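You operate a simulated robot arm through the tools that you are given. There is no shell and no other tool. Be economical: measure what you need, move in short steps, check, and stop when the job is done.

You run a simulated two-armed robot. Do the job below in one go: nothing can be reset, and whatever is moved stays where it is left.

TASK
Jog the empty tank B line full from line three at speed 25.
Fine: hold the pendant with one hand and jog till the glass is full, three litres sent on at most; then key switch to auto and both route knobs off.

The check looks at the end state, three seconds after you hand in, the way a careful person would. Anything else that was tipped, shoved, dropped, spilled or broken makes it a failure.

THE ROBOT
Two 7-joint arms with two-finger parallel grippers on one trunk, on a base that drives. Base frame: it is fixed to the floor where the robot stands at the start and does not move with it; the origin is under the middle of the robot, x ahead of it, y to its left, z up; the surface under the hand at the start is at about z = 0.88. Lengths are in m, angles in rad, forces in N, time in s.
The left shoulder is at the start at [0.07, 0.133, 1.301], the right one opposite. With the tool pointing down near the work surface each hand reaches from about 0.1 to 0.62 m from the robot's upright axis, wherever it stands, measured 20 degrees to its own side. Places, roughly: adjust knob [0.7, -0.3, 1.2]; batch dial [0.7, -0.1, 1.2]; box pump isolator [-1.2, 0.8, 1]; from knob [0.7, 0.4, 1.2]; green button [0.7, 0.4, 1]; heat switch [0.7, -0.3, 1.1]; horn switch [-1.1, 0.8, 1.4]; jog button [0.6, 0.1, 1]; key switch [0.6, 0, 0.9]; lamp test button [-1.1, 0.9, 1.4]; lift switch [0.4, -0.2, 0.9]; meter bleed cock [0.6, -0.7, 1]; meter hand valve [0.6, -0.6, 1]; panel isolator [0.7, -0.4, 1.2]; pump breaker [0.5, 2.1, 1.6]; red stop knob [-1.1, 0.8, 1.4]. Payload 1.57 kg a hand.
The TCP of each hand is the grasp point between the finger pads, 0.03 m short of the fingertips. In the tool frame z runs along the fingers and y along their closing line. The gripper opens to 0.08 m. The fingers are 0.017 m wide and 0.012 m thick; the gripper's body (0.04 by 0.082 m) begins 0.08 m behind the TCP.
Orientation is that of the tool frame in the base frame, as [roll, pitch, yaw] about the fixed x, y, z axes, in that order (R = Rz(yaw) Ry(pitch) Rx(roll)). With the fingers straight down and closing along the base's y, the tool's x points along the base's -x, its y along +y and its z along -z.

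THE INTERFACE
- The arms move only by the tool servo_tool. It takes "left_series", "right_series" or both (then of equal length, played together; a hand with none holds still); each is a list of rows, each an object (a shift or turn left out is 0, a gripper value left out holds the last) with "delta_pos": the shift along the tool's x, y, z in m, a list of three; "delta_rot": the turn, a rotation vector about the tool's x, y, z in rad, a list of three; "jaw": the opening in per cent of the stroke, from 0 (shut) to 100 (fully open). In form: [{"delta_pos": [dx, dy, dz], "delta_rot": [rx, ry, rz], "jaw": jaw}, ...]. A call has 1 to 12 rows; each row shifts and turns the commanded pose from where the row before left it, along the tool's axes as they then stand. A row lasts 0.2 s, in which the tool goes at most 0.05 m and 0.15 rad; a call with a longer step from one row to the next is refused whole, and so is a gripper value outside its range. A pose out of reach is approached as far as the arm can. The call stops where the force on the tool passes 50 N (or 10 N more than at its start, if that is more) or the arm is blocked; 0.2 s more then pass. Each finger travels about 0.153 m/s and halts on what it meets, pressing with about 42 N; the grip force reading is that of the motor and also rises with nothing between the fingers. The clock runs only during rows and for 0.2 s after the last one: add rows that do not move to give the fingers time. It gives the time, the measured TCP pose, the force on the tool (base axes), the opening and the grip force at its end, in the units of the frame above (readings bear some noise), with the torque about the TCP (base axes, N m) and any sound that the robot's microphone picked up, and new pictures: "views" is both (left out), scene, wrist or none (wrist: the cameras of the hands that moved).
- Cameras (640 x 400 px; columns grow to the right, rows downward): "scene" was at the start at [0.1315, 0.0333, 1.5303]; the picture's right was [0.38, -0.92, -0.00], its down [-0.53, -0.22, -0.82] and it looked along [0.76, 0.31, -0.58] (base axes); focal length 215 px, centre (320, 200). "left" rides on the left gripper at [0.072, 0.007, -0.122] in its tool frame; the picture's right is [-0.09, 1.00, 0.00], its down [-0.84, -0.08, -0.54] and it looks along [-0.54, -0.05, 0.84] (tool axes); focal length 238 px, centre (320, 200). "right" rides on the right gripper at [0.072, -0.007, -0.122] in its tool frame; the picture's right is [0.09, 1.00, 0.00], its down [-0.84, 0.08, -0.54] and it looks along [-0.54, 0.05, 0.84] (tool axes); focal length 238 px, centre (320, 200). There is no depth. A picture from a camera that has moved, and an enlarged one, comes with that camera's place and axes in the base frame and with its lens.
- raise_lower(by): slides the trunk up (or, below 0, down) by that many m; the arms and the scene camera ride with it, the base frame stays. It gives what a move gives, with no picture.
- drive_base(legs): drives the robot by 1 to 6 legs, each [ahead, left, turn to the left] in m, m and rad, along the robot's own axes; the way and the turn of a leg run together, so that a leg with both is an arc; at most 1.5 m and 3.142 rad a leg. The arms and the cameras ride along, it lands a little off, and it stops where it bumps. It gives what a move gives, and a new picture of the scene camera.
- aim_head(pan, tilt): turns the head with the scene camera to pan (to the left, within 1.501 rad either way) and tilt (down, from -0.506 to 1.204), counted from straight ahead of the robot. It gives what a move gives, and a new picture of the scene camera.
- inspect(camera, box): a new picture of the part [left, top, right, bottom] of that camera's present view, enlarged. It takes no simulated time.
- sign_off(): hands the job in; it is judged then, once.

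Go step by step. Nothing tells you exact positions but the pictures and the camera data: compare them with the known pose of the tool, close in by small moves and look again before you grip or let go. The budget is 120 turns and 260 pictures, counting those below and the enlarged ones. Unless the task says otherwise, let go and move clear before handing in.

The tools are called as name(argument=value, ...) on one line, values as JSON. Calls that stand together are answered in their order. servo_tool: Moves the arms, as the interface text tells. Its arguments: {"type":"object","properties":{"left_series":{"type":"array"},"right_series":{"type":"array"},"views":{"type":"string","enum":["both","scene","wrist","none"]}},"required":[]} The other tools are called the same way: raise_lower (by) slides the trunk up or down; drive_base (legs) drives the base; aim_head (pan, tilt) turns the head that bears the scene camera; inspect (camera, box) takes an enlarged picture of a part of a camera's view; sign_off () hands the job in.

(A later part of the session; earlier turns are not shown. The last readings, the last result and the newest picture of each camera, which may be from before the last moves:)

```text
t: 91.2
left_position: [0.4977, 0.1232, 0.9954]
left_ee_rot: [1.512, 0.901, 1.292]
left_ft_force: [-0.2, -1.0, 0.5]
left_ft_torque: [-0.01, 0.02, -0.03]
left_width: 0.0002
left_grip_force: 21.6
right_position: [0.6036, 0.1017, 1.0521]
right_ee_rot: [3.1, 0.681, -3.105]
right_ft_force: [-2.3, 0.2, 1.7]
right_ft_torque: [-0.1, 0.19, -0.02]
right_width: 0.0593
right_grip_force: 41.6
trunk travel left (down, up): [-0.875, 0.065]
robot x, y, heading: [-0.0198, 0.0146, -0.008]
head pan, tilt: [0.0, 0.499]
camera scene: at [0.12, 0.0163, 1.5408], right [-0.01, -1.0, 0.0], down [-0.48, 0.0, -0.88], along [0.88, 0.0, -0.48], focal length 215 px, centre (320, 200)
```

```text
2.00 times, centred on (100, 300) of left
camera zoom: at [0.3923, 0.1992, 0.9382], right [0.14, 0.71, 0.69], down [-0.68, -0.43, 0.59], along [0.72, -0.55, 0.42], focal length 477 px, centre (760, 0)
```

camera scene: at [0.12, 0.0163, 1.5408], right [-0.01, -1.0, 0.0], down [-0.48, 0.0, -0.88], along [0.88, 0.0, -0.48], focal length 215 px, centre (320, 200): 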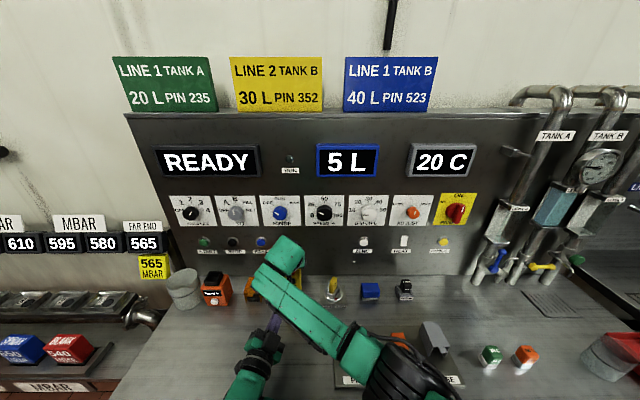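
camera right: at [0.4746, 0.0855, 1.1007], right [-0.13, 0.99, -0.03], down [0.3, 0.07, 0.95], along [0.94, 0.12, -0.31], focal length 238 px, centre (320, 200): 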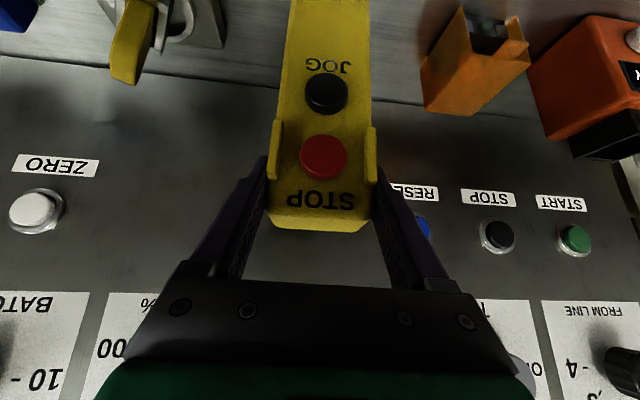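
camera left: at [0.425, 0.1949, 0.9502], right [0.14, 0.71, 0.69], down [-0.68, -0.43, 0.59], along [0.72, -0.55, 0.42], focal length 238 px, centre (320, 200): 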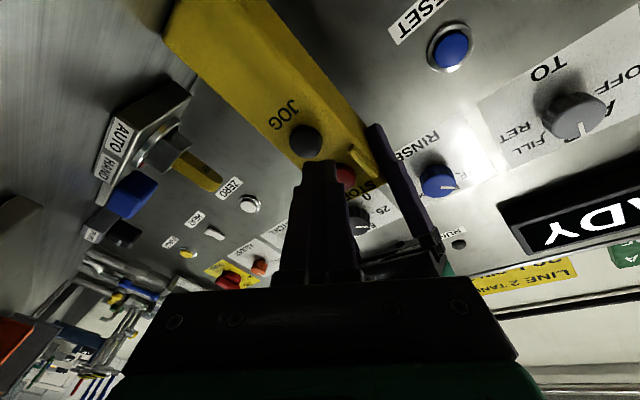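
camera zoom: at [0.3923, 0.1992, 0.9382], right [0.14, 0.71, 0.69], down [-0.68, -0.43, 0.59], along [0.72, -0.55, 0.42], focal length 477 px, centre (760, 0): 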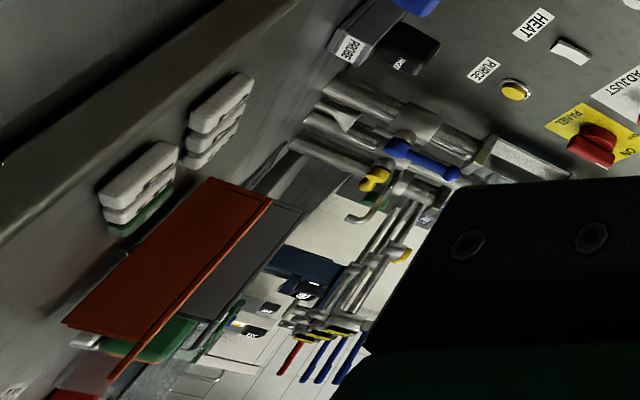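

servo_tool(left_series=[{"delta_pos": [0, 0, -0.03]}, {"delta_rot": [0, -0.14, 0]}, {"delta_rot": [0, -0.14, 0]}, {"delta_rot": [0, -0.14, 0]}], views="none")

inspect(camera="left", box=[100, 100, 300, 300])

```text
t: 92.2
left_position: [0.4656, 0.1275, 0.9975]
left_ee_rot: [1.044, 0.765, 0.678]
left_ft_force: [-8.2, 0.8, 27.4]
left_ft_torque: [2.87, 2.41, 0.83]
left_width: 0.0001
left_grip_force: 21.5
right_position: [0.5998, 0.0999, 1.0536]
right_ee_rot: [3.1, 0.687, -3.103]
right_ft_force: [0.0, 0.3, -3.1]
right_ft_torque: [-0.01, 0.01, 0.0]
right_width: 0.0597
right_grip_force: 42.2
trunk travel left (down, up): [-0.875, 0.065]
robot x, y, heading: [-0.0184, 0.0142, -0.007]
head pan, tilt: [0.0, 0.499]
```

```text
2.00 times, centred on (200, 200) of left
camera zoom: at [0.4071, 0.2215, 0.9076], right [0.1, 0.72, 0.69], down [-0.92, -0.19, 0.33], along [0.37, -0.67, 0.65], focal length 477 px, centre (560, 200)
```

zoom: 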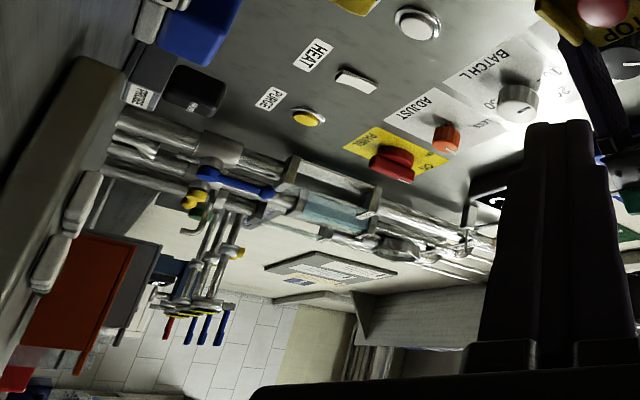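

The left hand's housing is brushing the desk, with 27 N upward. I'll zoom the glass, then lift off.

inspect(camera="left", box=[180, 170, 250, 230])

servo_tool(left_series=[{"delta_pos": [-0.015, 0.012, 0.01]}, {"delta_pos": [-0.015, 0.012, 0.01]}], views="both")

```text
6.67 times, centred on (215, 200) of left
camera zoom: at [0.4071, 0.2215, 0.9076], right [0.1, 0.72, 0.69], down [-0.92, -0.19, 0.33], along [0.37, -0.67, 0.65], focal length 1589 px, centre (1020, 200)
```

zoom: 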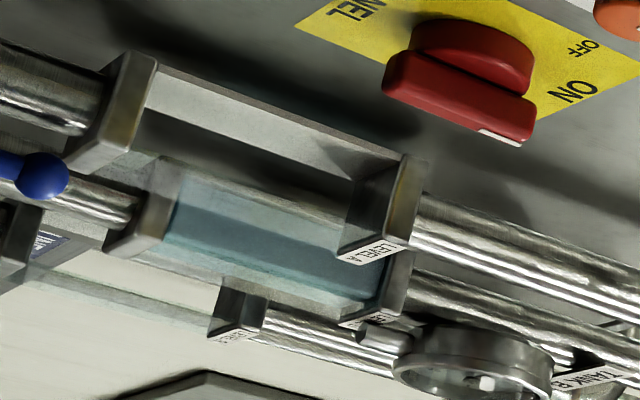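

```text
t: 92.8
left_position: [0.4716, 0.1248, 1.0342]
left_ee_rot: [1.054, 0.779, 0.686]
left_ft_force: [-0.8, 0.0, 0.1]
left_ft_torque: [-0.01, 0.0, -0.02]
left_width: 0.0
left_grip_force: 21.1
right_position: [0.6042, 0.1022, 1.052]
right_ee_rot: [3.099, 0.684, -3.105]
right_ft_force: [-1.6, 0.2, 2.4]
right_ft_torque: [-0.15, 0.22, -0.02]
right_width: 0.0596
right_grip_force: 42.2
trunk travel left (down, up): [-0.875, 0.065]
robot x, y, heading: [-0.021, 0.0133, -0.008]
head pan, tilt: [0.0, 0.499]
camera scene: at [0.1201, 0.0158, 1.5407], right [-0.01, -1.0, 0.0], down [-0.48, 0.0, -0.88], along [0.88, 0.0, -0.48], focal length 215 px, centre (320, 200)
camera left: at [0.4119, 0.2183, 0.9447], right [0.11, 0.72, 0.68], down [-0.92, -0.19, 0.35], along [0.38, -0.66, 0.64], focal length 238 px, centre (320, 200)
```

scene: 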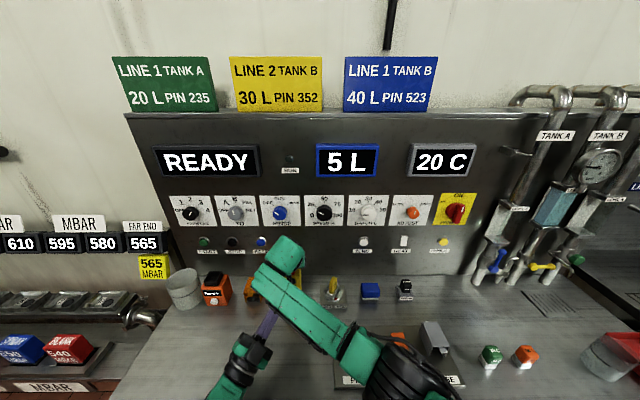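
left: 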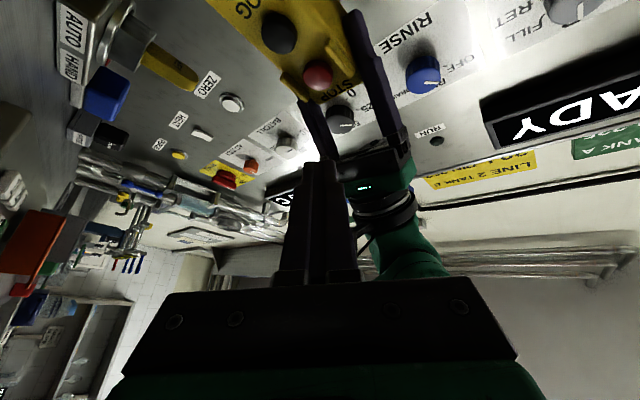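

inspect(camera="left", box=[165, 180, 235, 230])

```text
8.00 times, centred on (200, 205) of left
camera zoom: at [0.4119, 0.2183, 0.9447], right [0.11, 0.72, 0.68], down [-0.92, -0.19, 0.35], along [0.38, -0.66, 0.64], focal length 1907 px, centre (1280, 160)
```

zoom: 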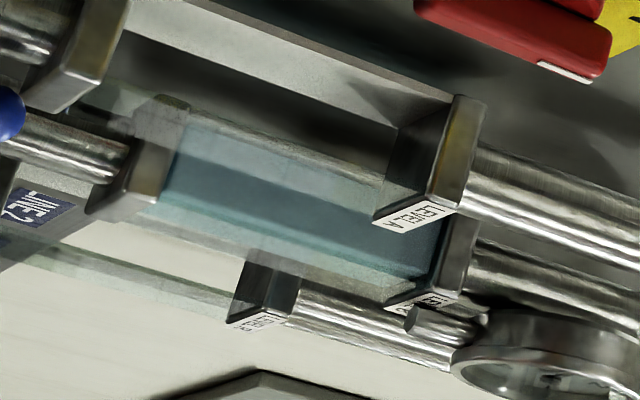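

From below, the water reaches the top plate, so the glass looks full. I'll go back to the pre-press pose and give one very short extra jog as margin, well under the 3 L allowance.

servo_tool(left_series=[{"delta_rot": [0, 0.14, 0]}, {"delta_rot": [0, 0.14, 0]}, {"delta_rot": [0, 0.14, 0]}, {"delta_pos": [0.016, -0.0117, 0.033]}, {"delta_pos": [0.016, -0.0117, 0.033]}, {}], views="none")

inspect(camera="right", box=[240, 0, 400, 200])

```text
t: 94.2
left_position: [0.5391, 0.1102, 0.9958]
left_ee_rot: [1.516, 0.903, 1.295]
left_ft_force: [0.1, 0.6, -0.6]
left_ft_torque: [-0.04, -0.02, 0.0]
left_width: 0.0002
left_grip_force: 21.5
right_position: [0.6034, 0.1022, 1.0515]
right_ee_rot: [3.102, 0.683, -3.104]
right_ft_force: [1.0, -0.8, 1.6]
right_ft_torque: [-0.22, -0.12, 0.04]
right_width: 0.0596
right_grip_force: 41.9
trunk travel left (down, up): [-0.875, 0.065]
robot x, y, heading: [-0.0198, 0.0162, -0.002]
head pan, tilt: [0.0, 0.499]
```

```text
2.00 times, centred on (320, 100) of right
camera zoom: at [0.4744, 0.0855, 1.1008], right [-0.13, 0.99, -0.03], down [0.3, 0.07, 0.95], along [0.94, 0.12, -0.31], focal length 477 px, centre (320, 400)
```

zoom: 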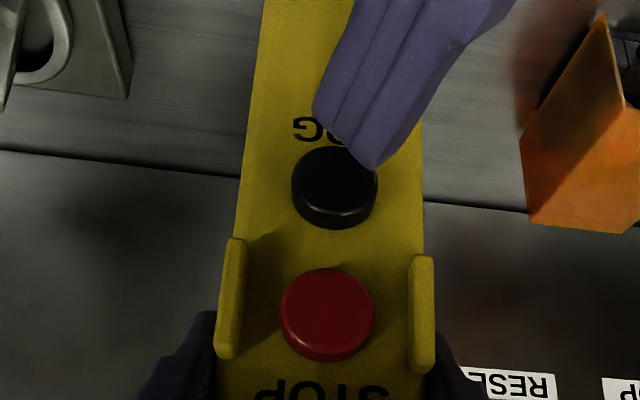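

Aligned as before. I'll do a short press of about 0.6 s and retreat.

servo_tool(left_series=[{"delta_pos": [0.002, 0.001, 0.011]}, {"delta_pos": [0.001, 0, 0.007]}, {}, {}, {"delta_pos": [0, 0, -0.04]}, {"delta_pos": [0, 0, -0.03]}, {}], views="scene")

inspect(camera="scene", box=[530, 170, 590, 240])

```text
t: 95.8
left_position: [0.4888, 0.1261, 0.9931]
left_ee_rot: [1.513, 0.901, 1.293]
left_ft_force: [-0.4, -0.1, -0.4]
left_ft_torque: [0.01, -0.02, 0.01]
left_width: 0.0
left_grip_force: 21.2
right_position: [0.6036, 0.1022, 1.0516]
right_ee_rot: [3.101, 0.681, -3.105]
right_ft_force: [-0.8, 0.0, 2.1]
right_ft_torque: [-0.12, 0.13, -0.05]
right_width: 0.0596
right_grip_force: 42.1
trunk travel left (down, up): [-0.875, 0.065]
robot x, y, heading: [-0.0189, 0.0195, -0.007]
head pan, tilt: [0.0, 0.499]
heard: click
camera scene: at [0.1203, 0.0159, 1.5408], right [-0.01, -1.0, 0.0], down [-0.48, 0.0, -0.88], along [0.88, 0.0, -0.48], focal length 215 px, centre (320, 200)
```

scene: 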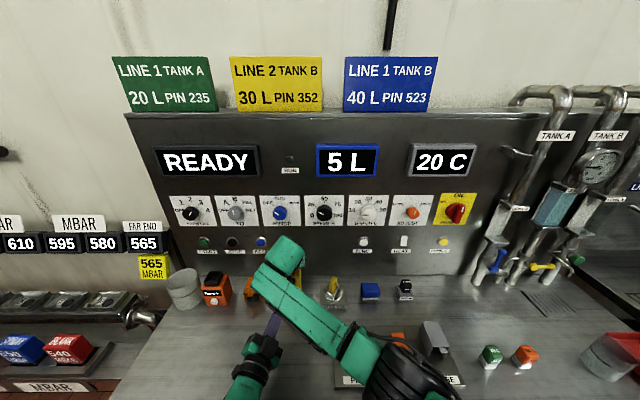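

```text
5.71 times, centred on (560, 205) of scene
camera zoom: at [0.1203, 0.0159, 1.5408], right [-0.01, -1.0, 0.0], down [-0.48, 0.0, -0.88], along [0.88, 0.0, -0.48], focal length 1227 px, centre (-1051, 171)
```

zoom: 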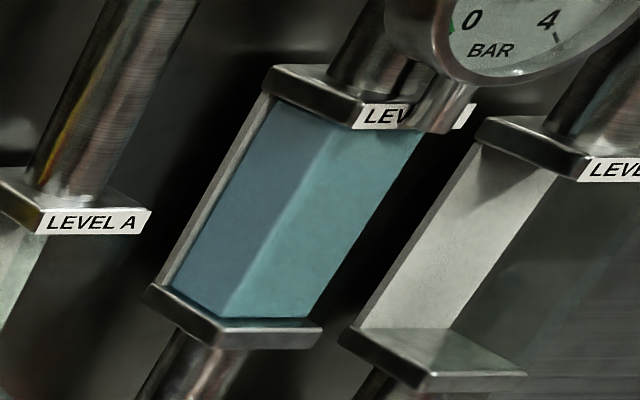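

The glass is full. Next I'll release the pendant with the right hand and back off along the approach line.

servo_tool(right_series=[{"jaw": 100}, {"jaw": 100}, {"delta_pos": [0, 0, -0.04]}, {"delta_pos": [0, 0, -0.04]}, {"delta_pos": [0, 0, -0.04]}, {"delta_pos": [0, 0, -0.03]}, {"delta_pos": [0, -0.04, 0]}, {"delta_pos": [0, -0.04, 0]}, {}], left_series=[{"delta_pos": [0, 0, -0.04]}, {"delta_pos": [0, 0, -0.03]}, {"delta_pos": [-0.02, 0.03, -0.02]}, {"delta_pos": [-0.02, 0.03, -0.02]}, {"delta_pos": [-0.02, 0.03, 0]}, {"delta_pos": [-0.02, 0.03, 0]}, {}, {}, {}], views="both")

```text
t: 97.8
left_position: [0.3861, 0.1977, 1.1292]
left_ee_rot: [1.514, 0.902, 1.295]
left_ft_force: [-0.2, -0.4, 0.1]
left_ft_torque: [-0.01, 0.01, 0.01]
left_width: 0.0002
left_grip_force: 21.1
right_position: [0.5157, 0.0127, 1.1643]
right_ee_rot: [3.101, 0.682, -3.101]
right_ft_force: [-0.1, 1.0, 0.4]
right_ft_torque: [0.01, 0.0, -0.03]
right_width: 0.0801
right_grip_force: 0.1
trunk travel left (down, up): [-0.875, 0.065]
robot x, y, heading: [-0.0234, 0.0206, -0.001]
head pan, tilt: [0.0, 0.499]
camera scene: at [0.1213, 0.0174, 1.5407], right [-0.01, -1.0, 0.0], down [-0.48, 0.0, -0.88], along [0.88, 0.0, -0.48], focal length 215 px, centre (320, 200)
camera right: at [0.3844, -0.0038, 1.2142], right [-0.14, 0.99, -0.03], down [0.3, 0.07, 0.95], along [0.94, 0.12, -0.31], focal length 238 px, centre (320, 200)
camera left: at [0.2795, 0.2746, 1.0718], right [0.14, 0.71, 0.69], down [-0.68, -0.43, 0.59], along [0.72, -0.55, 0.42], focal length 238 px, centre (320, 200)
```

scene: 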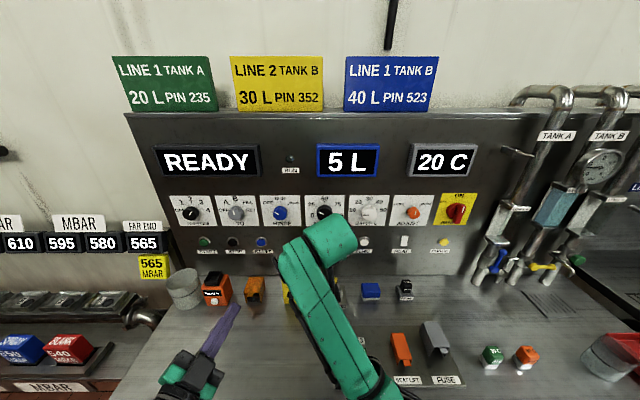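
right: 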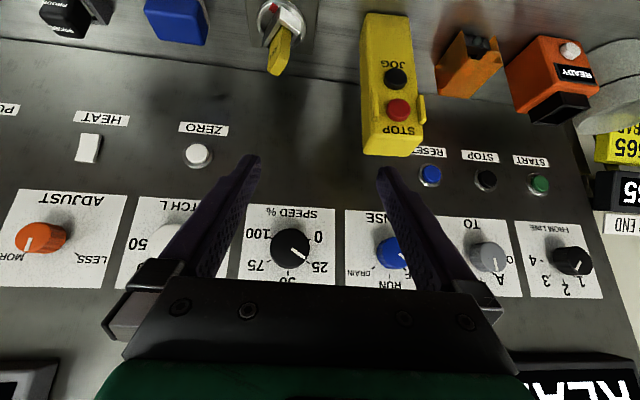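
left: 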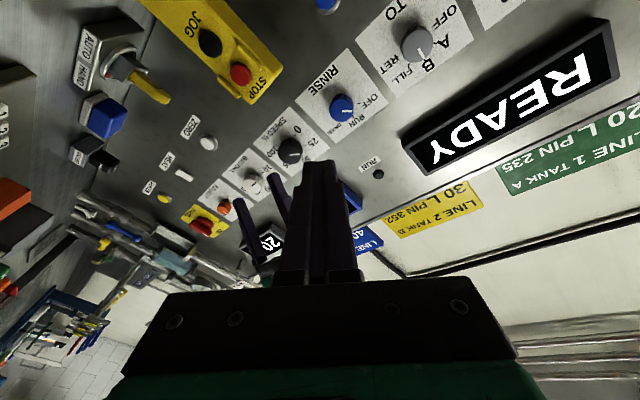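

The pendant stands as before. Next is the key switch, so I'll zoom in on it from both cameras.

inspect(camera="right", box=[220, 0, 340, 90])

inspect(camera="left", box=[60, 20, 180, 120])

```text
4.44 times, centred on (280, 45) of right
camera zoom: at [0.3844, -0.0038, 1.2142], right [-0.14, 0.99, -0.03], down [0.3, 0.07, 0.95], along [0.94, 0.12, -0.31], focal length 1059 px, centre (498, 889)
```

zoom: 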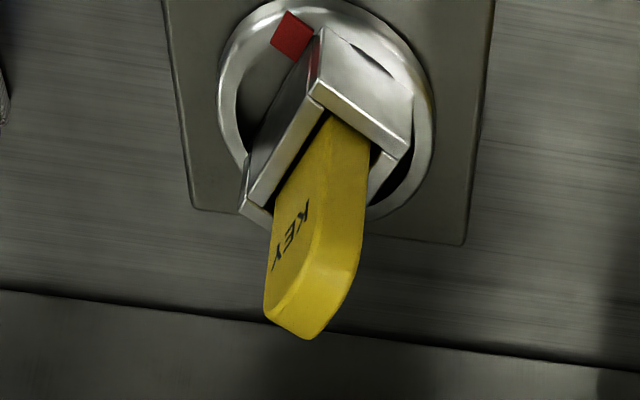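

```text
4.00 times, centred on (120, 70) of left
camera zoom: at [0.2795, 0.2746, 1.0718], right [0.14, 0.71, 0.69], down [-0.68, -0.43, 0.59], along [0.72, -0.55, 0.42], focal length 953 px, centre (1120, 720)
```

zoom: 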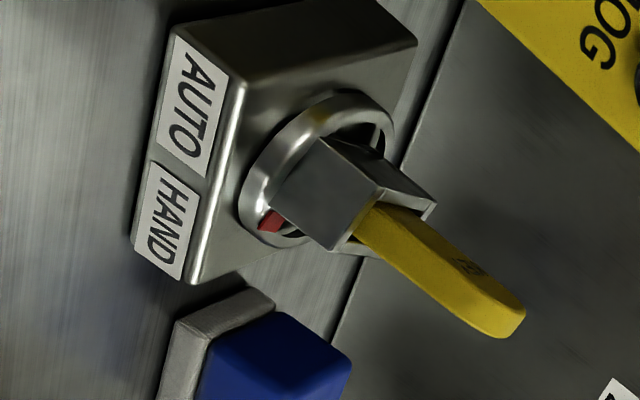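

The key must turn clockwise (seen from above) from HAND to AUTO; its axis is near (0.615, -0.034) and the blade top at z≈0.98. I'll yaw the right hand left about 56° so it can grip the blade's narrow edges and then swing clockwise.

servo_tool(right_series=[{"delta_rot": [-0.088, 0.004, -0.1085]}, {"delta_rot": [-0.088, 0.004, -0.1085]}, {"delta_rot": [-0.088, 0.004, -0.1085]}, {"delta_rot": [-0.088, 0.004, -0.1085]}, {"delta_rot": [-0.088, 0.004, -0.1085]}, {"delta_rot": [-0.088, 0.004, -0.1085]}, {"delta_rot": [-0.088, 0.004, -0.1085]}, {}], views="both")

```text
t: 99.6
left_position: [0.3854, 0.1991, 1.1276]
left_ee_rot: [1.514, 0.902, 1.294]
left_ft_force: [0.4, 0.7, 0.8]
left_ft_torque: [0.02, 0.0, -0.01]
left_width: 0.0002
left_grip_force: 20.8
right_position: [0.5151, 0.0132, 1.1654]
right_ee_rot: [3.107, 0.683, -2.12]
right_ft_force: [-0.2, 0.7, 0.8]
right_ft_torque: [-0.03, -0.01, 0.0]
right_width: 0.0801
right_grip_force: 0.0
trunk travel left (down, up): [-0.875, 0.065]
robot x, y, heading: [-0.0225, 0.0191, -0.005]
head pan, tilt: [0.0, 0.499]
camera scene: at [0.1209, 0.0165, 1.5407], right [-0.01, -1.0, 0.0], down [-0.48, 0.0, -0.88], along [0.88, 0.0, -0.48], focal length 215 px, centre (320, 200)
camera right: at [0.4564, -0.1061, 1.2146], right [-0.9, 0.44, -0.03], down [0.11, 0.29, 0.95], along [0.43, 0.85, -0.31], focal length 238 px, centre (320, 200)
```

scene: 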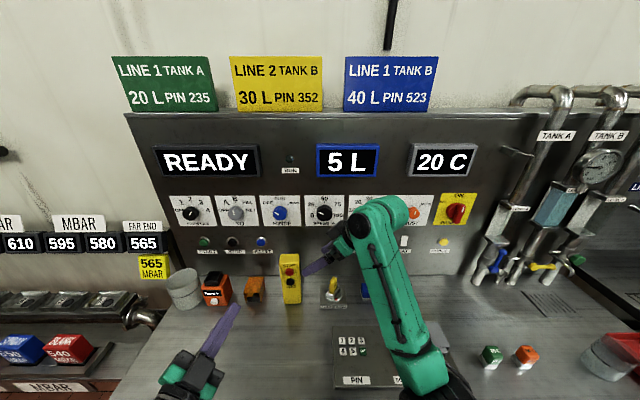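
right: 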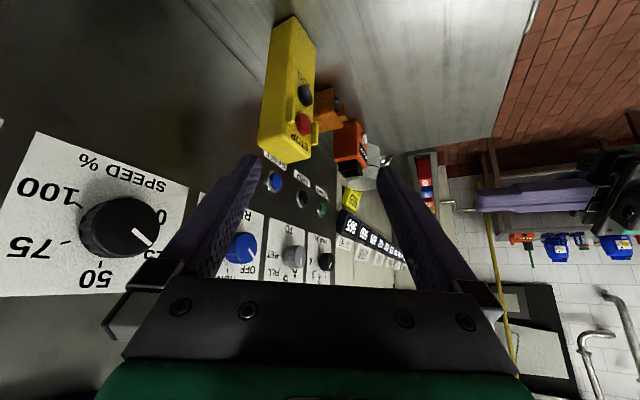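

servo_tool(right_series=[{"delta_pos": [0.028, -0.0288, 0.0134]}, {"delta_pos": [0.028, -0.0288, 0.0134]}, {"delta_pos": [0.028, -0.0288, 0.0134]}, {"delta_pos": [0.028, -0.0288, 0.0134]}, {}], views="both")

inspect(camera="scene", box=[280, 220, 400, 320])

```text
t: 100.8
left_position: [0.3846, 0.1985, 1.1293]
left_ee_rot: [1.513, 0.903, 1.293]
left_ft_force: [0.7, 1.0, -0.4]
left_ft_torque: [-0.02, -0.01, -0.04]
left_width: 0.0
left_grip_force: 21.2
right_position: [0.5868, -0.0903, 1.051]
right_ee_rot: [3.107, 0.686, -2.123]
right_ft_force: [-0.4, -0.6, -1.1]
right_ft_torque: [0.01, 0.02, 0.02]
right_width: 0.0799
right_grip_force: 0.1
trunk travel left (down, up): [-0.875, 0.065]
robot x, y, heading: [-0.0217, 0.0188, -0.003]
head pan, tilt: [0.0, 0.499]
camera scene: at [0.1208, 0.0167, 1.5407], right [-0.01, -1.0, 0.0], down [-0.48, 0.0, -0.88], along [0.88, 0.0, -0.48], focal length 215 px, centre (320, 200)
camera right: at [0.5277, -0.2091, 1.0988], right [-0.9, 0.44, -0.03], down [0.11, 0.29, 0.95], along [0.43, 0.85, -0.31], focal length 238 px, centre (320, 200)
```

scene: 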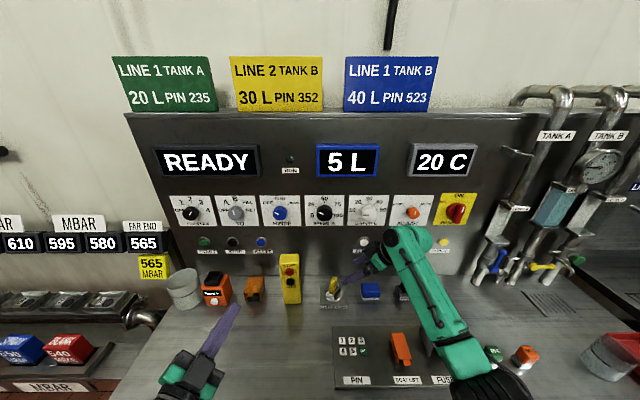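
right: 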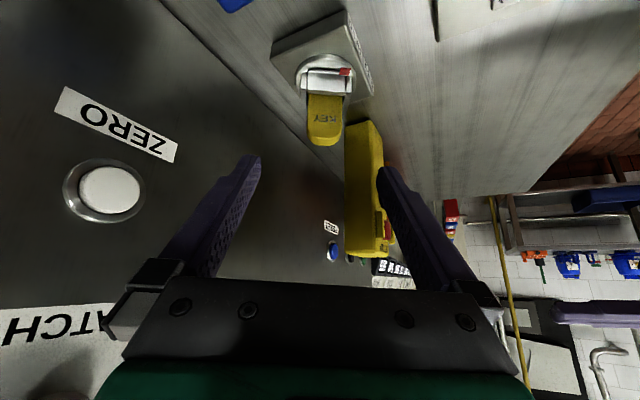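

```text
4.00 times, centred on (340, 270) of scene
camera zoom: at [0.1208, 0.0167, 1.5407], right [-0.01, -1.0, 0.0], down [-0.48, 0.0, -0.88], along [0.88, 0.0, -0.48], focal length 859 px, centre (240, -80)
```

zoom: 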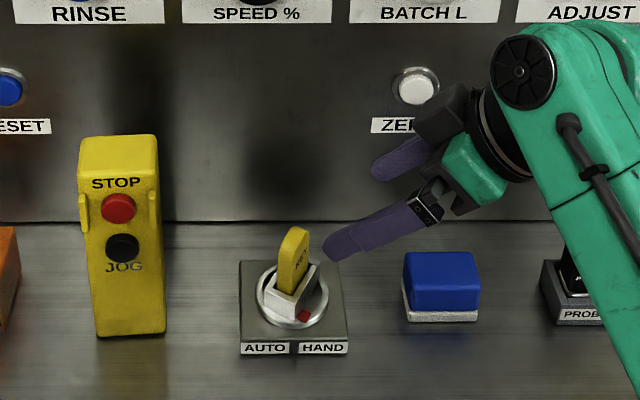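

The KEY face squarely faces the hand and is centred. I'll advance and close on the blade's edges.

servo_tool(right_series=[{"delta_pos": [0, 0, 0.04]}, {"delta_pos": [0, 0, 0.04]}, {"delta_pos": [0.0076, 0, 0.028]}, {}], views="wrist")

inspect(camera="scene", box=[280, 220, 400, 320])

```text
t: 101.8
left_position: [0.3851, 0.1974, 1.1281]
left_ee_rot: [1.514, 0.901, 1.296]
left_ft_force: [-1.2, 0.1, 0.2]
left_ft_torque: [0.01, 0.02, 0.02]
left_width: 0.0
left_grip_force: 21.1
right_position: [0.6118, -0.0364, 0.9632]
right_ee_rot: [3.105, 0.684, -2.123]
right_ft_force: [-0.1, 0.2, 0.0]
right_ft_torque: [0.0, 0.0, -0.02]
right_width: 0.0803
right_grip_force: 0.1
trunk travel left (down, up): [-0.875, 0.065]
robot x, y, heading: [-0.0204, 0.017, -0.001]
head pan, tilt: [0.0, 0.499]
camera right: at [0.5534, -0.1545, 1.0126], right [-0.9, 0.44, -0.03], down [0.11, 0.29, 0.95], along [0.43, 0.85, -0.31], focal length 238 px, centre (320, 200)
```

right: 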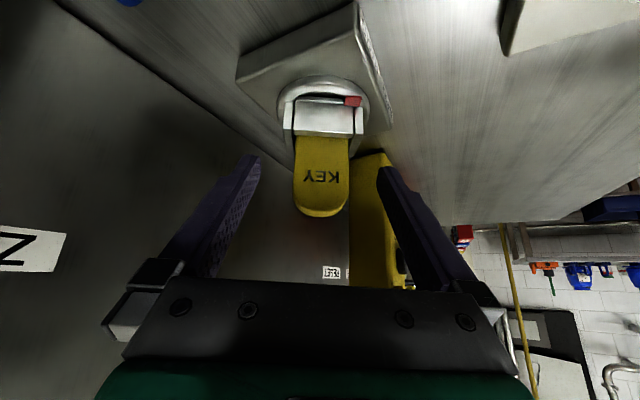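

```text
4.00 times, centred on (340, 270) of scene
camera zoom: at [0.1212, 0.0158, 1.5407], right [-0.01, -1.0, 0.0], down [-0.48, 0.0, -0.88], along [0.88, 0.0, -0.48], focal length 859 px, centre (240, -80)
```

zoom: 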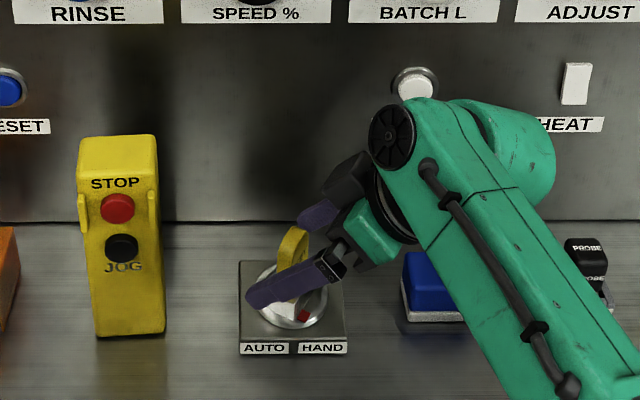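

Centred. I'll close and turn about 40° clockwise about the vertical, then check.

servo_tool(right_series=[{"jaw": 0}, {"jaw": 0}, {"jaw": 0}, {"delta_rot": [0.0883, -0.004, 0.1085]}, {"delta_rot": [0.0883, -0.004, 0.1085]}, {"delta_rot": [0.0883, -0.004, 0.1085]}, {"delta_rot": [0.0883, -0.004, 0.1085]}, {"delta_rot": [0.0883, -0.004, 0.1085]}, {}], views="wrist")

inspect(camera="scene", box=[280, 220, 400, 320])

```text
t: 103.8
left_position: [0.3805, 0.1975, 1.13]
left_ee_rot: [1.509, 0.901, 1.29]
left_ft_force: [0.5, -1.2, 0.3]
left_ft_torque: [-0.01, 0.01, 0.0]
left_width: 0.0
left_grip_force: 20.8
right_position: [0.6112, -0.0342, 0.9641]
right_ee_rot: [3.106, 0.688, -2.824]
right_ft_force: [-10.4, 0.3, 8.3]
right_ft_torque: [-0.16, 0.36, 0.08]
right_width: 0.0329
right_grip_force: 41.3
trunk travel left (down, up): [-0.875, 0.065]
robot x, y, heading: [-0.019, 0.0184, -0.007]
head pan, tilt: [0.0, 0.499]
camera right: at [0.4896, -0.0863, 1.0127], right [-0.4, 0.92, -0.03], down [0.27, 0.15, 0.95], along [0.88, 0.37, -0.3], focal length 238 px, centre (320, 200)
```

right: 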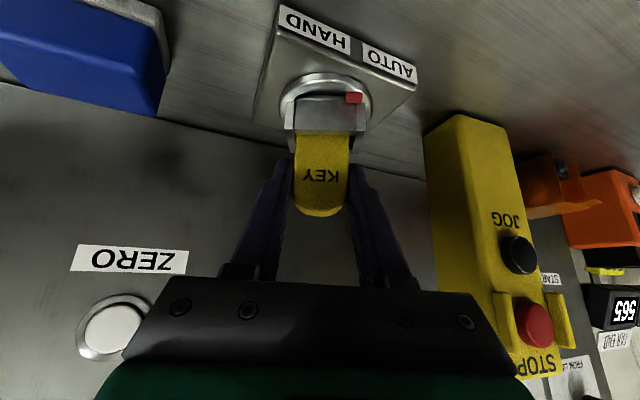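

```text
4.00 times, centred on (340, 270) of scene
camera zoom: at [0.1154, 0.0166, 1.5413], right [-0.01, -1.0, 0.0], down [-0.48, 0.0, -0.88], along [0.88, 0.0, -0.48], focal length 859 px, centre (240, -80)
```

zoom: 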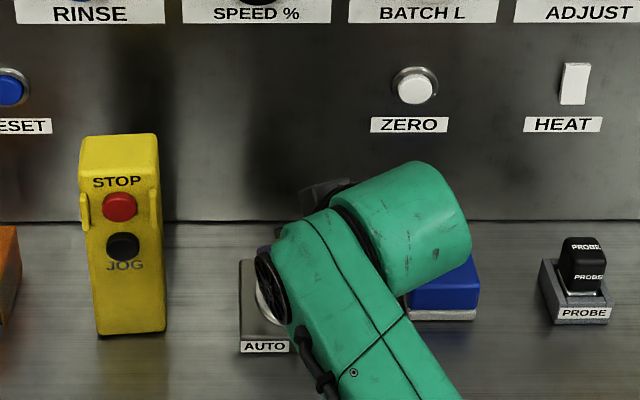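

The key is turning and the mark is now between HAND and AUTO. I'll continue in small steps, watching torque.

servo_tool(right_series=[{"delta_rot": [0.0883, -0.004, 0.1085]}, {"delta_rot": [0.0883, -0.004, 0.1085]}, {}], views="wrist")

```text
t: 104.6
left_position: [0.3798, 0.1988, 1.1313]
left_ee_rot: [1.505, 0.901, 1.29]
left_ft_force: [0.0, 0.0, 1.0]
left_ft_torque: [0.03, 0.02, 0.03]
left_width: 0.0
left_grip_force: 21.3
right_position: [0.611, -0.0331, 0.9642]
right_ee_rot: [3.103, 0.687, -3.104]
right_ft_force: [-11.7, 2.1, 8.0]
right_ft_torque: [-0.08, 0.48, -0.02]
right_width: 0.0329
right_grip_force: 41.0
trunk travel left (down, up): [-0.875, 0.065]
robot x, y, heading: [-0.0209, 0.0173, -0.007]
head pan, tilt: [0.0, 0.499]
camera right: at [0.4804, -0.0497, 1.0127], right [-0.13, 0.99, -0.03], down [0.3, 0.07, 0.95], along [0.95, 0.12, -0.3], focal length 238 px, centre (320, 200)
```

right: 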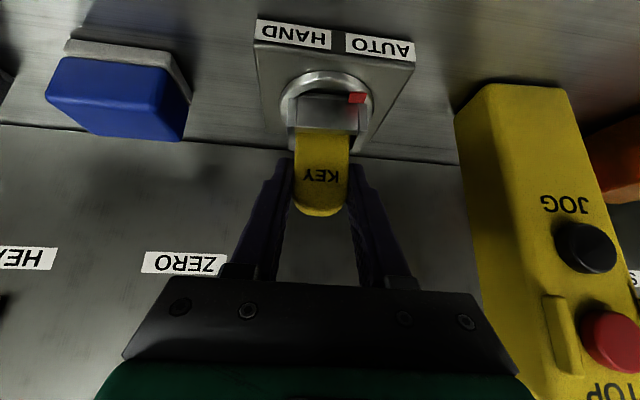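

servo_tool(right_series=[{"delta_rot": [0.0883, -0.004, 0.1085]}, {}], views="wrist")

inspect(camera="right", box=[240, 10, 420, 140])

```text
t: 105.2
left_position: [0.379, 0.1999, 1.1316]
left_ee_rot: [1.504, 0.903, 1.29]
left_ft_force: [0.2, -0.3, 0.3]
left_ft_torque: [0.05, 0.0, 0.0]
left_width: 0.0
left_grip_force: 21.4
right_position: [0.6109, -0.0323, 0.9645]
right_ee_rot: [3.103, 0.689, 3.038]
right_ft_force: [-15.3, 6.1, 8.4]
right_ft_torque: [0.07, 0.7, 0.33]
right_width: 0.0332
right_grip_force: 41.6
trunk travel left (down, up): [-0.875, 0.065]
robot x, y, heading: [-0.0215, 0.0171, -0.001]
head pan, tilt: [0.0, 0.499]
camera right: at [0.4786, -0.0303, 1.0127], right [0.01, 1.0, -0.03], down [0.3, 0.02, 0.95], along [0.95, -0.02, -0.3], focal length 238 px, centre (320, 200)
```

right: 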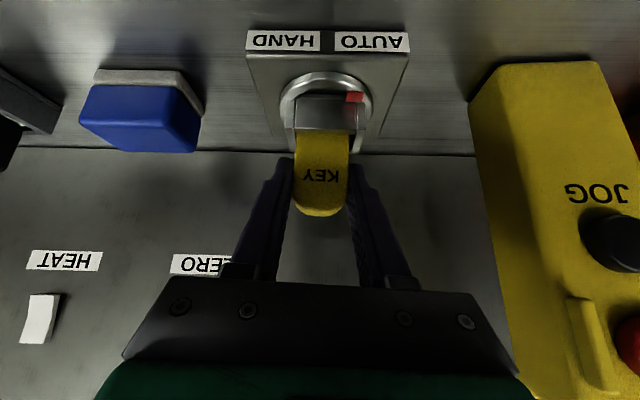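

```text
3.08 times, centred on (330, 75) of right
camera zoom: at [0.4786, -0.0303, 1.0127], right [0.01, 1.0, -0.03], down [0.3, 0.02, 0.95], along [0.95, -0.02, -0.3], focal length 733 px, centre (289, 585)
```

zoom: 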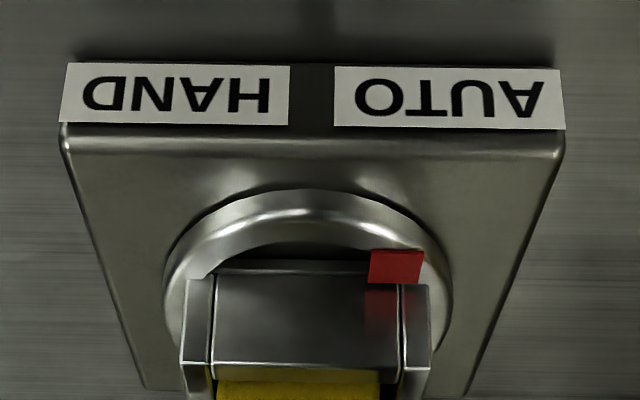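

servo_tool(right_series=[{"delta_rot": [0.0631, -0.003, 0.0775]}, {}], views="none")

inspect(camera="right", box=[240, 10, 420, 140])

```text
t: 105.8
left_position: [0.3792, 0.1996, 1.13]
left_ee_rot: [1.504, 0.903, 1.286]
left_ft_force: [-0.7, 0.3, 0.5]
left_ft_torque: [0.01, 0.02, 0.04]
left_width: 0.0
left_grip_force: 21.6
right_position: [0.6104, -0.0324, 0.9636]
right_ee_rot: [3.102, 0.689, 2.939]
right_ft_force: [-19.2, 8.2, 4.2]
right_ft_torque: [0.26, 0.45, 0.58]
right_width: 0.033
right_grip_force: 40.9
trunk travel left (down, up): [-0.875, 0.065]
robot x, y, heading: [-0.0185, 0.016, -0.003]
head pan, tilt: [0.0, 0.499]
```

```text
3.08 times, centred on (330, 75) of right
camera zoom: at [0.4791, -0.0164, 1.0127], right [0.11, 0.99, -0.03], down [0.31, -0.01, 0.95], along [0.95, -0.11, -0.3], focal length 733 px, centre (289, 585)
```

zoom: 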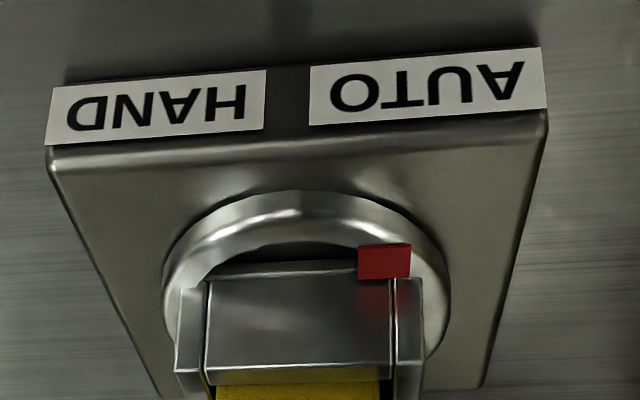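

Torque rises and the mark lags the hand, so the key is at its AUTO stop. I'll ease back, release, and retreat.

servo_tool(right_series=[{"delta_rot": [-0.05, 0.002, -0.06]}, {"jaw": 100}, {"jaw": 100}, {"delta_pos": [0, 0, -0.04]}, {"delta_pos": [0, 0, -0.04]}, {"delta_pos": [0, 0, -0.04]}, {"delta_pos": [0, 0, -0.04]}, {}], views="wrist")

inspect(camera="right", box=[260, 40, 380, 140])

```text
t: 107.3
left_position: [0.385, 0.1976, 1.1303]
left_ee_rot: [1.512, 0.903, 1.294]
left_ft_force: [-0.6, 0.8, -0.2]
left_ft_torque: [0.03, 0.03, 0.0]
left_width: 0.0001
left_grip_force: 21.1
right_position: [0.5812, -0.0826, 1.1286]
right_ee_rot: [-3.061, 0.863, 3.039]
right_ft_force: [0.5, 0.8, -0.2]
right_ft_torque: [0.0, 0.0, -0.02]
right_width: 0.08
right_grip_force: 0.0
trunk travel left (down, up): [-0.875, 0.065]
robot x, y, heading: [-0.0201, 0.0187, -0.003]
head pan, tilt: [0.0, 0.499]
stopped in row 7 (right hand): the arm was blocked; the commanded pose is now the measured one
camera right: at [0.4439, -0.0659, 1.1536], right [0.1, 0.99, -0.12], down [0.15, 0.11, 0.98], along [0.98, -0.12, -0.14], focal length 238 px, centre (320, 200)
```

right: 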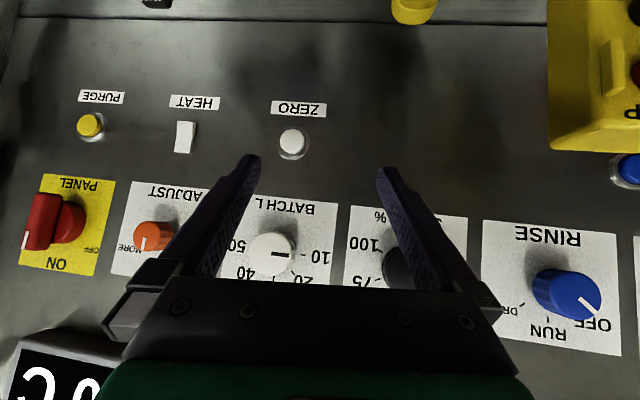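

```text
4.00 times, centred on (320, 90) of right
camera zoom: at [0.4439, -0.0659, 1.1536], right [0.1, 0.99, -0.12], down [0.15, 0.11, 0.98], along [0.98, -0.12, -0.14], focal length 953 px, centre (320, 640)
```

zoom: 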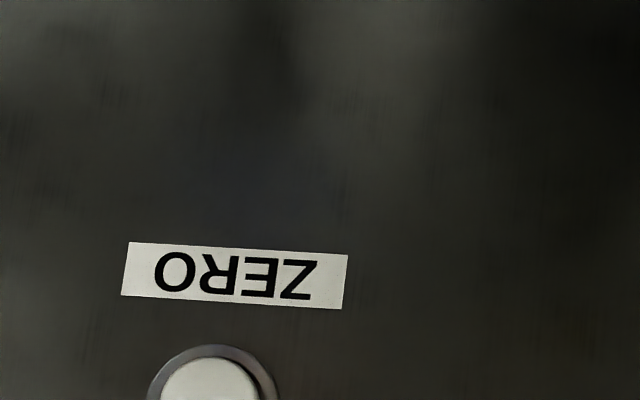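

servo_tool(right_series=[{"delta_pos": [0, -0.05, 0]}, {"delta_pos": [0, -0.05, 0]}, {"delta_pos": [0, -0.05, 0]}, {"delta_pos": [0, -0.04, 0]}, {}], views="scene")

inspect(camera="scene", box=[280, 220, 400, 320])

```text
t: 108.5
left_position: [0.3847, 0.1977, 1.1277]
left_ee_rot: [1.513, 0.903, 1.295]
left_ft_force: [0.2, -0.1, -0.1]
left_ft_torque: [-0.01, 0.01, -0.02]
left_width: 0.0
left_grip_force: 21.7
right_position: [0.5497, -0.2678, 1.1372]
right_ee_rot: [-3.067, 0.861, 3.039]
right_ft_force: [-0.4, 0.3, -0.6]
right_ft_torque: [0.01, 0.01, 0.0]
right_width: 0.08
right_grip_force: 0.0
trunk travel left (down, up): [-0.875, 0.065]
robot x, y, heading: [-0.0201, 0.0161, -0.007]
head pan, tilt: [0.0, 0.499]
camera scene: at [0.1212, 0.017, 1.5407], right [-0.01, -1.0, 0.0], down [-0.48, 0.0, -0.88], along [0.88, 0.0, -0.48], focal length 215 px, centre (320, 200)
```

scene: 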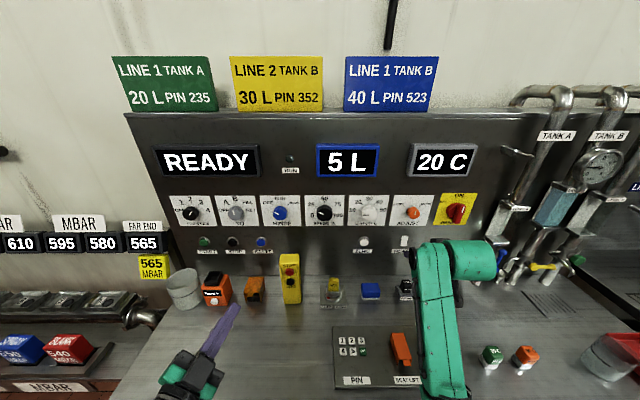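

```text
4.00 times, centred on (340, 270) of scene
camera zoom: at [0.1212, 0.017, 1.5407], right [-0.01, -1.0, 0.0], down [-0.48, 0.0, -0.88], along [0.88, 0.0, -0.48], focal length 859 px, centre (240, -80)
```

zoom: 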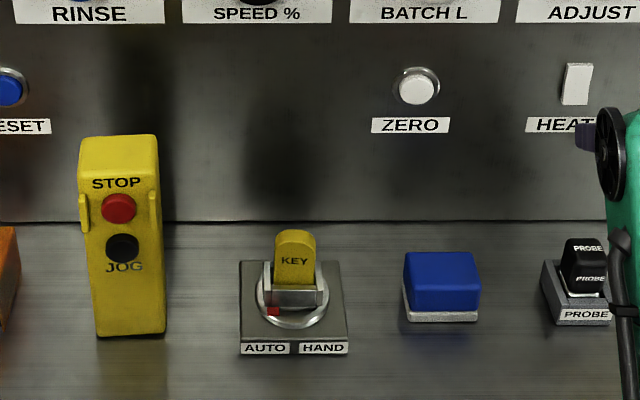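

The key's mark points at AUTO. Next, both route knobs go OFF: I'll drive 0.2 m left so the left hand reaches TO and FROM.

drive_base(legs=[[-0.03, 0.2, 0]])

```text
t: 110.1
left_position: [0.3558, 0.3957, 1.1295]
left_ee_rot: [1.516, 0.9, 1.297]
left_ft_force: [-0.3, 0.4, 0.0]
left_ft_torque: [0.01, 0.01, 0.04]
left_width: 0.0
left_grip_force: 21.3
right_position: [0.5219, -0.0716, 1.1364]
right_ee_rot: [-3.069, 0.859, 3.035]
right_ft_force: [0.0, -0.8, 0.1]
right_ft_torque: [0.01, 0.01, 0.01]
right_width: 0.0802
right_grip_force: 0.2
trunk travel left (down, up): [-0.875, 0.065]
robot x, y, heading: [-0.0447, 0.2159, 0.0]
head pan, tilt: [0.0, 0.499]
camera scene: at [0.0926, 0.2129, 1.5406], right [0.0, -1.0, 0.0], down [-0.48, 0.0, -0.88], along [0.88, 0.0, -0.48], focal length 215 px, centre (320, 200)
```

scene: 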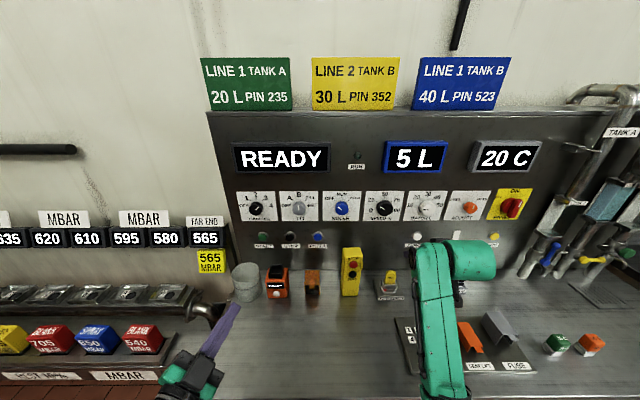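

servo_tool(left_series=[{"delta_pos": [-0.0118, -0.004, 0.041], "jaw": 100}, {"delta_pos": [-0.0118, -0.004, 0.041]}, {"delta_pos": [-0.0118, -0.004, 0.041]}, {"delta_pos": [-0.0118, -0.004, 0.041]}, {"delta_pos": [-0.0118, -0.004, 0.041]}, {"delta_pos": [-0.0118, -0.004, 0.041]}, {"delta_rot": [-0.073, 0.09, 0.068]}, {"delta_rot": [-0.073, 0.09, 0.068]}, {}], views="wrist")

```text
t: 112.0
left_position: [0.5832, 0.3237, 1.1569]
left_ee_rot: [1.579, 0.61, 1.611]
left_ft_force: [-0.9, -0.5, -0.1]
left_ft_torque: [-0.02, 0.02, -0.02]
left_width: 0.0803
left_grip_force: 0.1
right_position: [0.5227, -0.0672, 1.1365]
right_ee_rot: [-3.064, 0.858, 3.042]
right_ft_force: [-0.8, -0.2, 0.5]
right_ft_torque: [0.01, 0.01, -0.03]
right_width: 0.0803
right_grip_force: 0.0
trunk travel left (down, up): [-0.875, 0.065]
robot x, y, heading: [-0.0465, 0.2182, -0.004]
head pan, tilt: [0.0, 0.499]
stopped in row 9 (left hand): the arm was blocked; the commanded pose is now the measured one
camera left: at [0.4584, 0.3832, 1.1205], right [-0.01, 0.5, 0.87], down [-0.51, -0.75, 0.42], along [0.86, -0.44, 0.26], focal length 238 px, centre (320, 200)
```

left: 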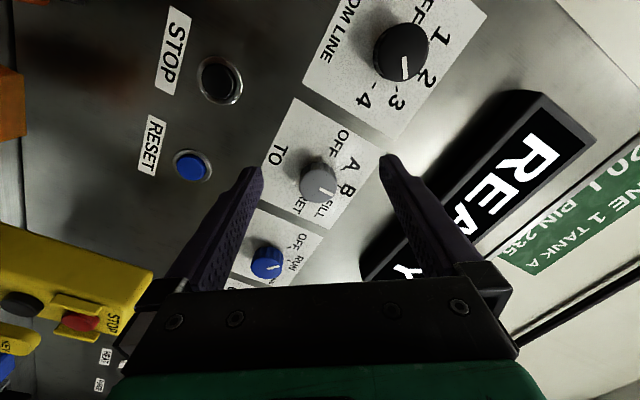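

servo_tool(left_series=[{"delta_pos": [-0.0255, -0.0034, 0.018]}, {"delta_pos": [-0.0255, -0.0034, 0.018]}, {"delta_pos": [0, 0, 0.03]}, {}], views="wrist")

```text
t: 113.0
left_position: [0.6496, 0.2772, 1.1815]
left_ee_rot: [1.576, 0.615, 1.607]
left_ft_force: [0.5, 0.7, -0.1]
left_ft_torque: [0.01, -0.01, 0.06]
left_width: 0.08
left_grip_force: 0.1
right_position: [0.5213, -0.068, 1.1365]
right_ee_rot: [-3.065, 0.862, 3.037]
right_ft_force: [0.5, 0.8, 0.1]
right_ft_torque: [-0.01, 0.04, 0.0]
right_width: 0.0803
right_grip_force: 0.1
trunk travel left (down, up): [-0.875, 0.065]
robot x, y, heading: [-0.0522, 0.2141, -0.005]
head pan, tilt: [0.0, 0.499]
camera left: at [0.5256, 0.3368, 1.1459], right [-0.01, 0.5, 0.87], down [-0.51, -0.75, 0.42], along [0.86, -0.44, 0.27], focal length 238 px, centre (320, 200)
```

left: 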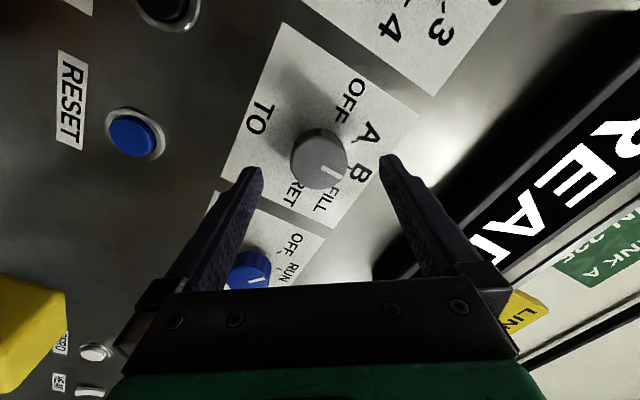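

The TO knob is centred. I'll advance, grip, and turn 90° counter-clockwise.

servo_tool(left_series=[{"delta_pos": [0, 0, 0.032]}, {"jaw": 0}, {"jaw": 0}, {"delta_rot": [0, 0, -0.15]}, {"delta_rot": [0, 0, -0.15]}, {"delta_rot": [0, 0, -0.15]}, {"delta_rot": [0, 0, -0.15]}, {"delta_rot": [0, 0, -0.15]}, {"delta_rot": [0, 0, -0.15]}, {"delta_rot": [0, 0, -0.15]}, {"delta_rot": [0, 0, -0.15]}, {"delta_rot": [0, 0, -0.15]}], views="none")

servo_tool(left_series=[{"delta_rot": [0, 0, -0.11]}, {"delta_rot": [0, 0, -0.11]}, {}], views="wrist")

```text
t: 115.6
left_position: [0.6828, 0.2798, 1.1807]
left_ee_rot: [-1.586, 1.173, -1.551]
left_ft_force: [10.9, 0.1, 11.3]
left_ft_torque: [0.0, 0.18, -1.23]
left_width: 0.0419
left_grip_force: 45.1
right_position: [0.5232, -0.0677, 1.1368]
right_ee_rot: [-3.066, 0.859, 3.038]
right_ft_force: [0.1, 0.8, -0.4]
right_ft_torque: [0.03, 0.01, 0.01]
right_width: 0.0798
right_grip_force: 0.0
trunk travel left (down, up): [-0.875, 0.065]
robot x, y, heading: [-0.0506, 0.2163, -0.007]
head pan, tilt: [0.0, 0.499]
```

```text
t: 116.4
left_position: [0.6831, 0.2792, 1.1785]
left_ee_rot: [-1.583, 0.959, -1.549]
left_ft_force: [9.7, -1.8, 8.2]
left_ft_torque: [0.57, -0.94, -0.5]
left_width: 0.042
left_grip_force: 45.1
right_position: [0.5222, -0.0684, 1.1361]
right_ee_rot: [-3.069, 0.859, 3.036]
right_ft_force: [0.0, 0.3, 0.4]
right_ft_torque: [0.04, 0.0, 0.0]
right_width: 0.0801
right_grip_force: 0.1
trunk travel left (down, up): [-0.875, 0.065]
robot x, y, heading: [-0.0505, 0.2177, -0.003]
head pan, tilt: [0.0, 0.499]
camera left: at [0.5614, 0.2394, 1.1173], right [-0.03, 0.87, -0.5], down [-0.55, 0.4, 0.73], along [0.83, 0.3, 0.46], focal length 238 px, centre (320, 200)
```

left: 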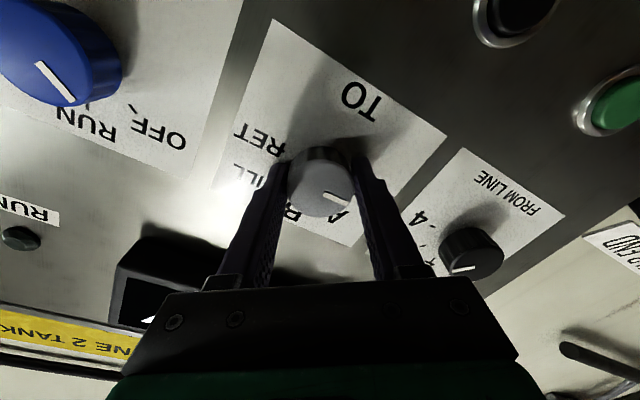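

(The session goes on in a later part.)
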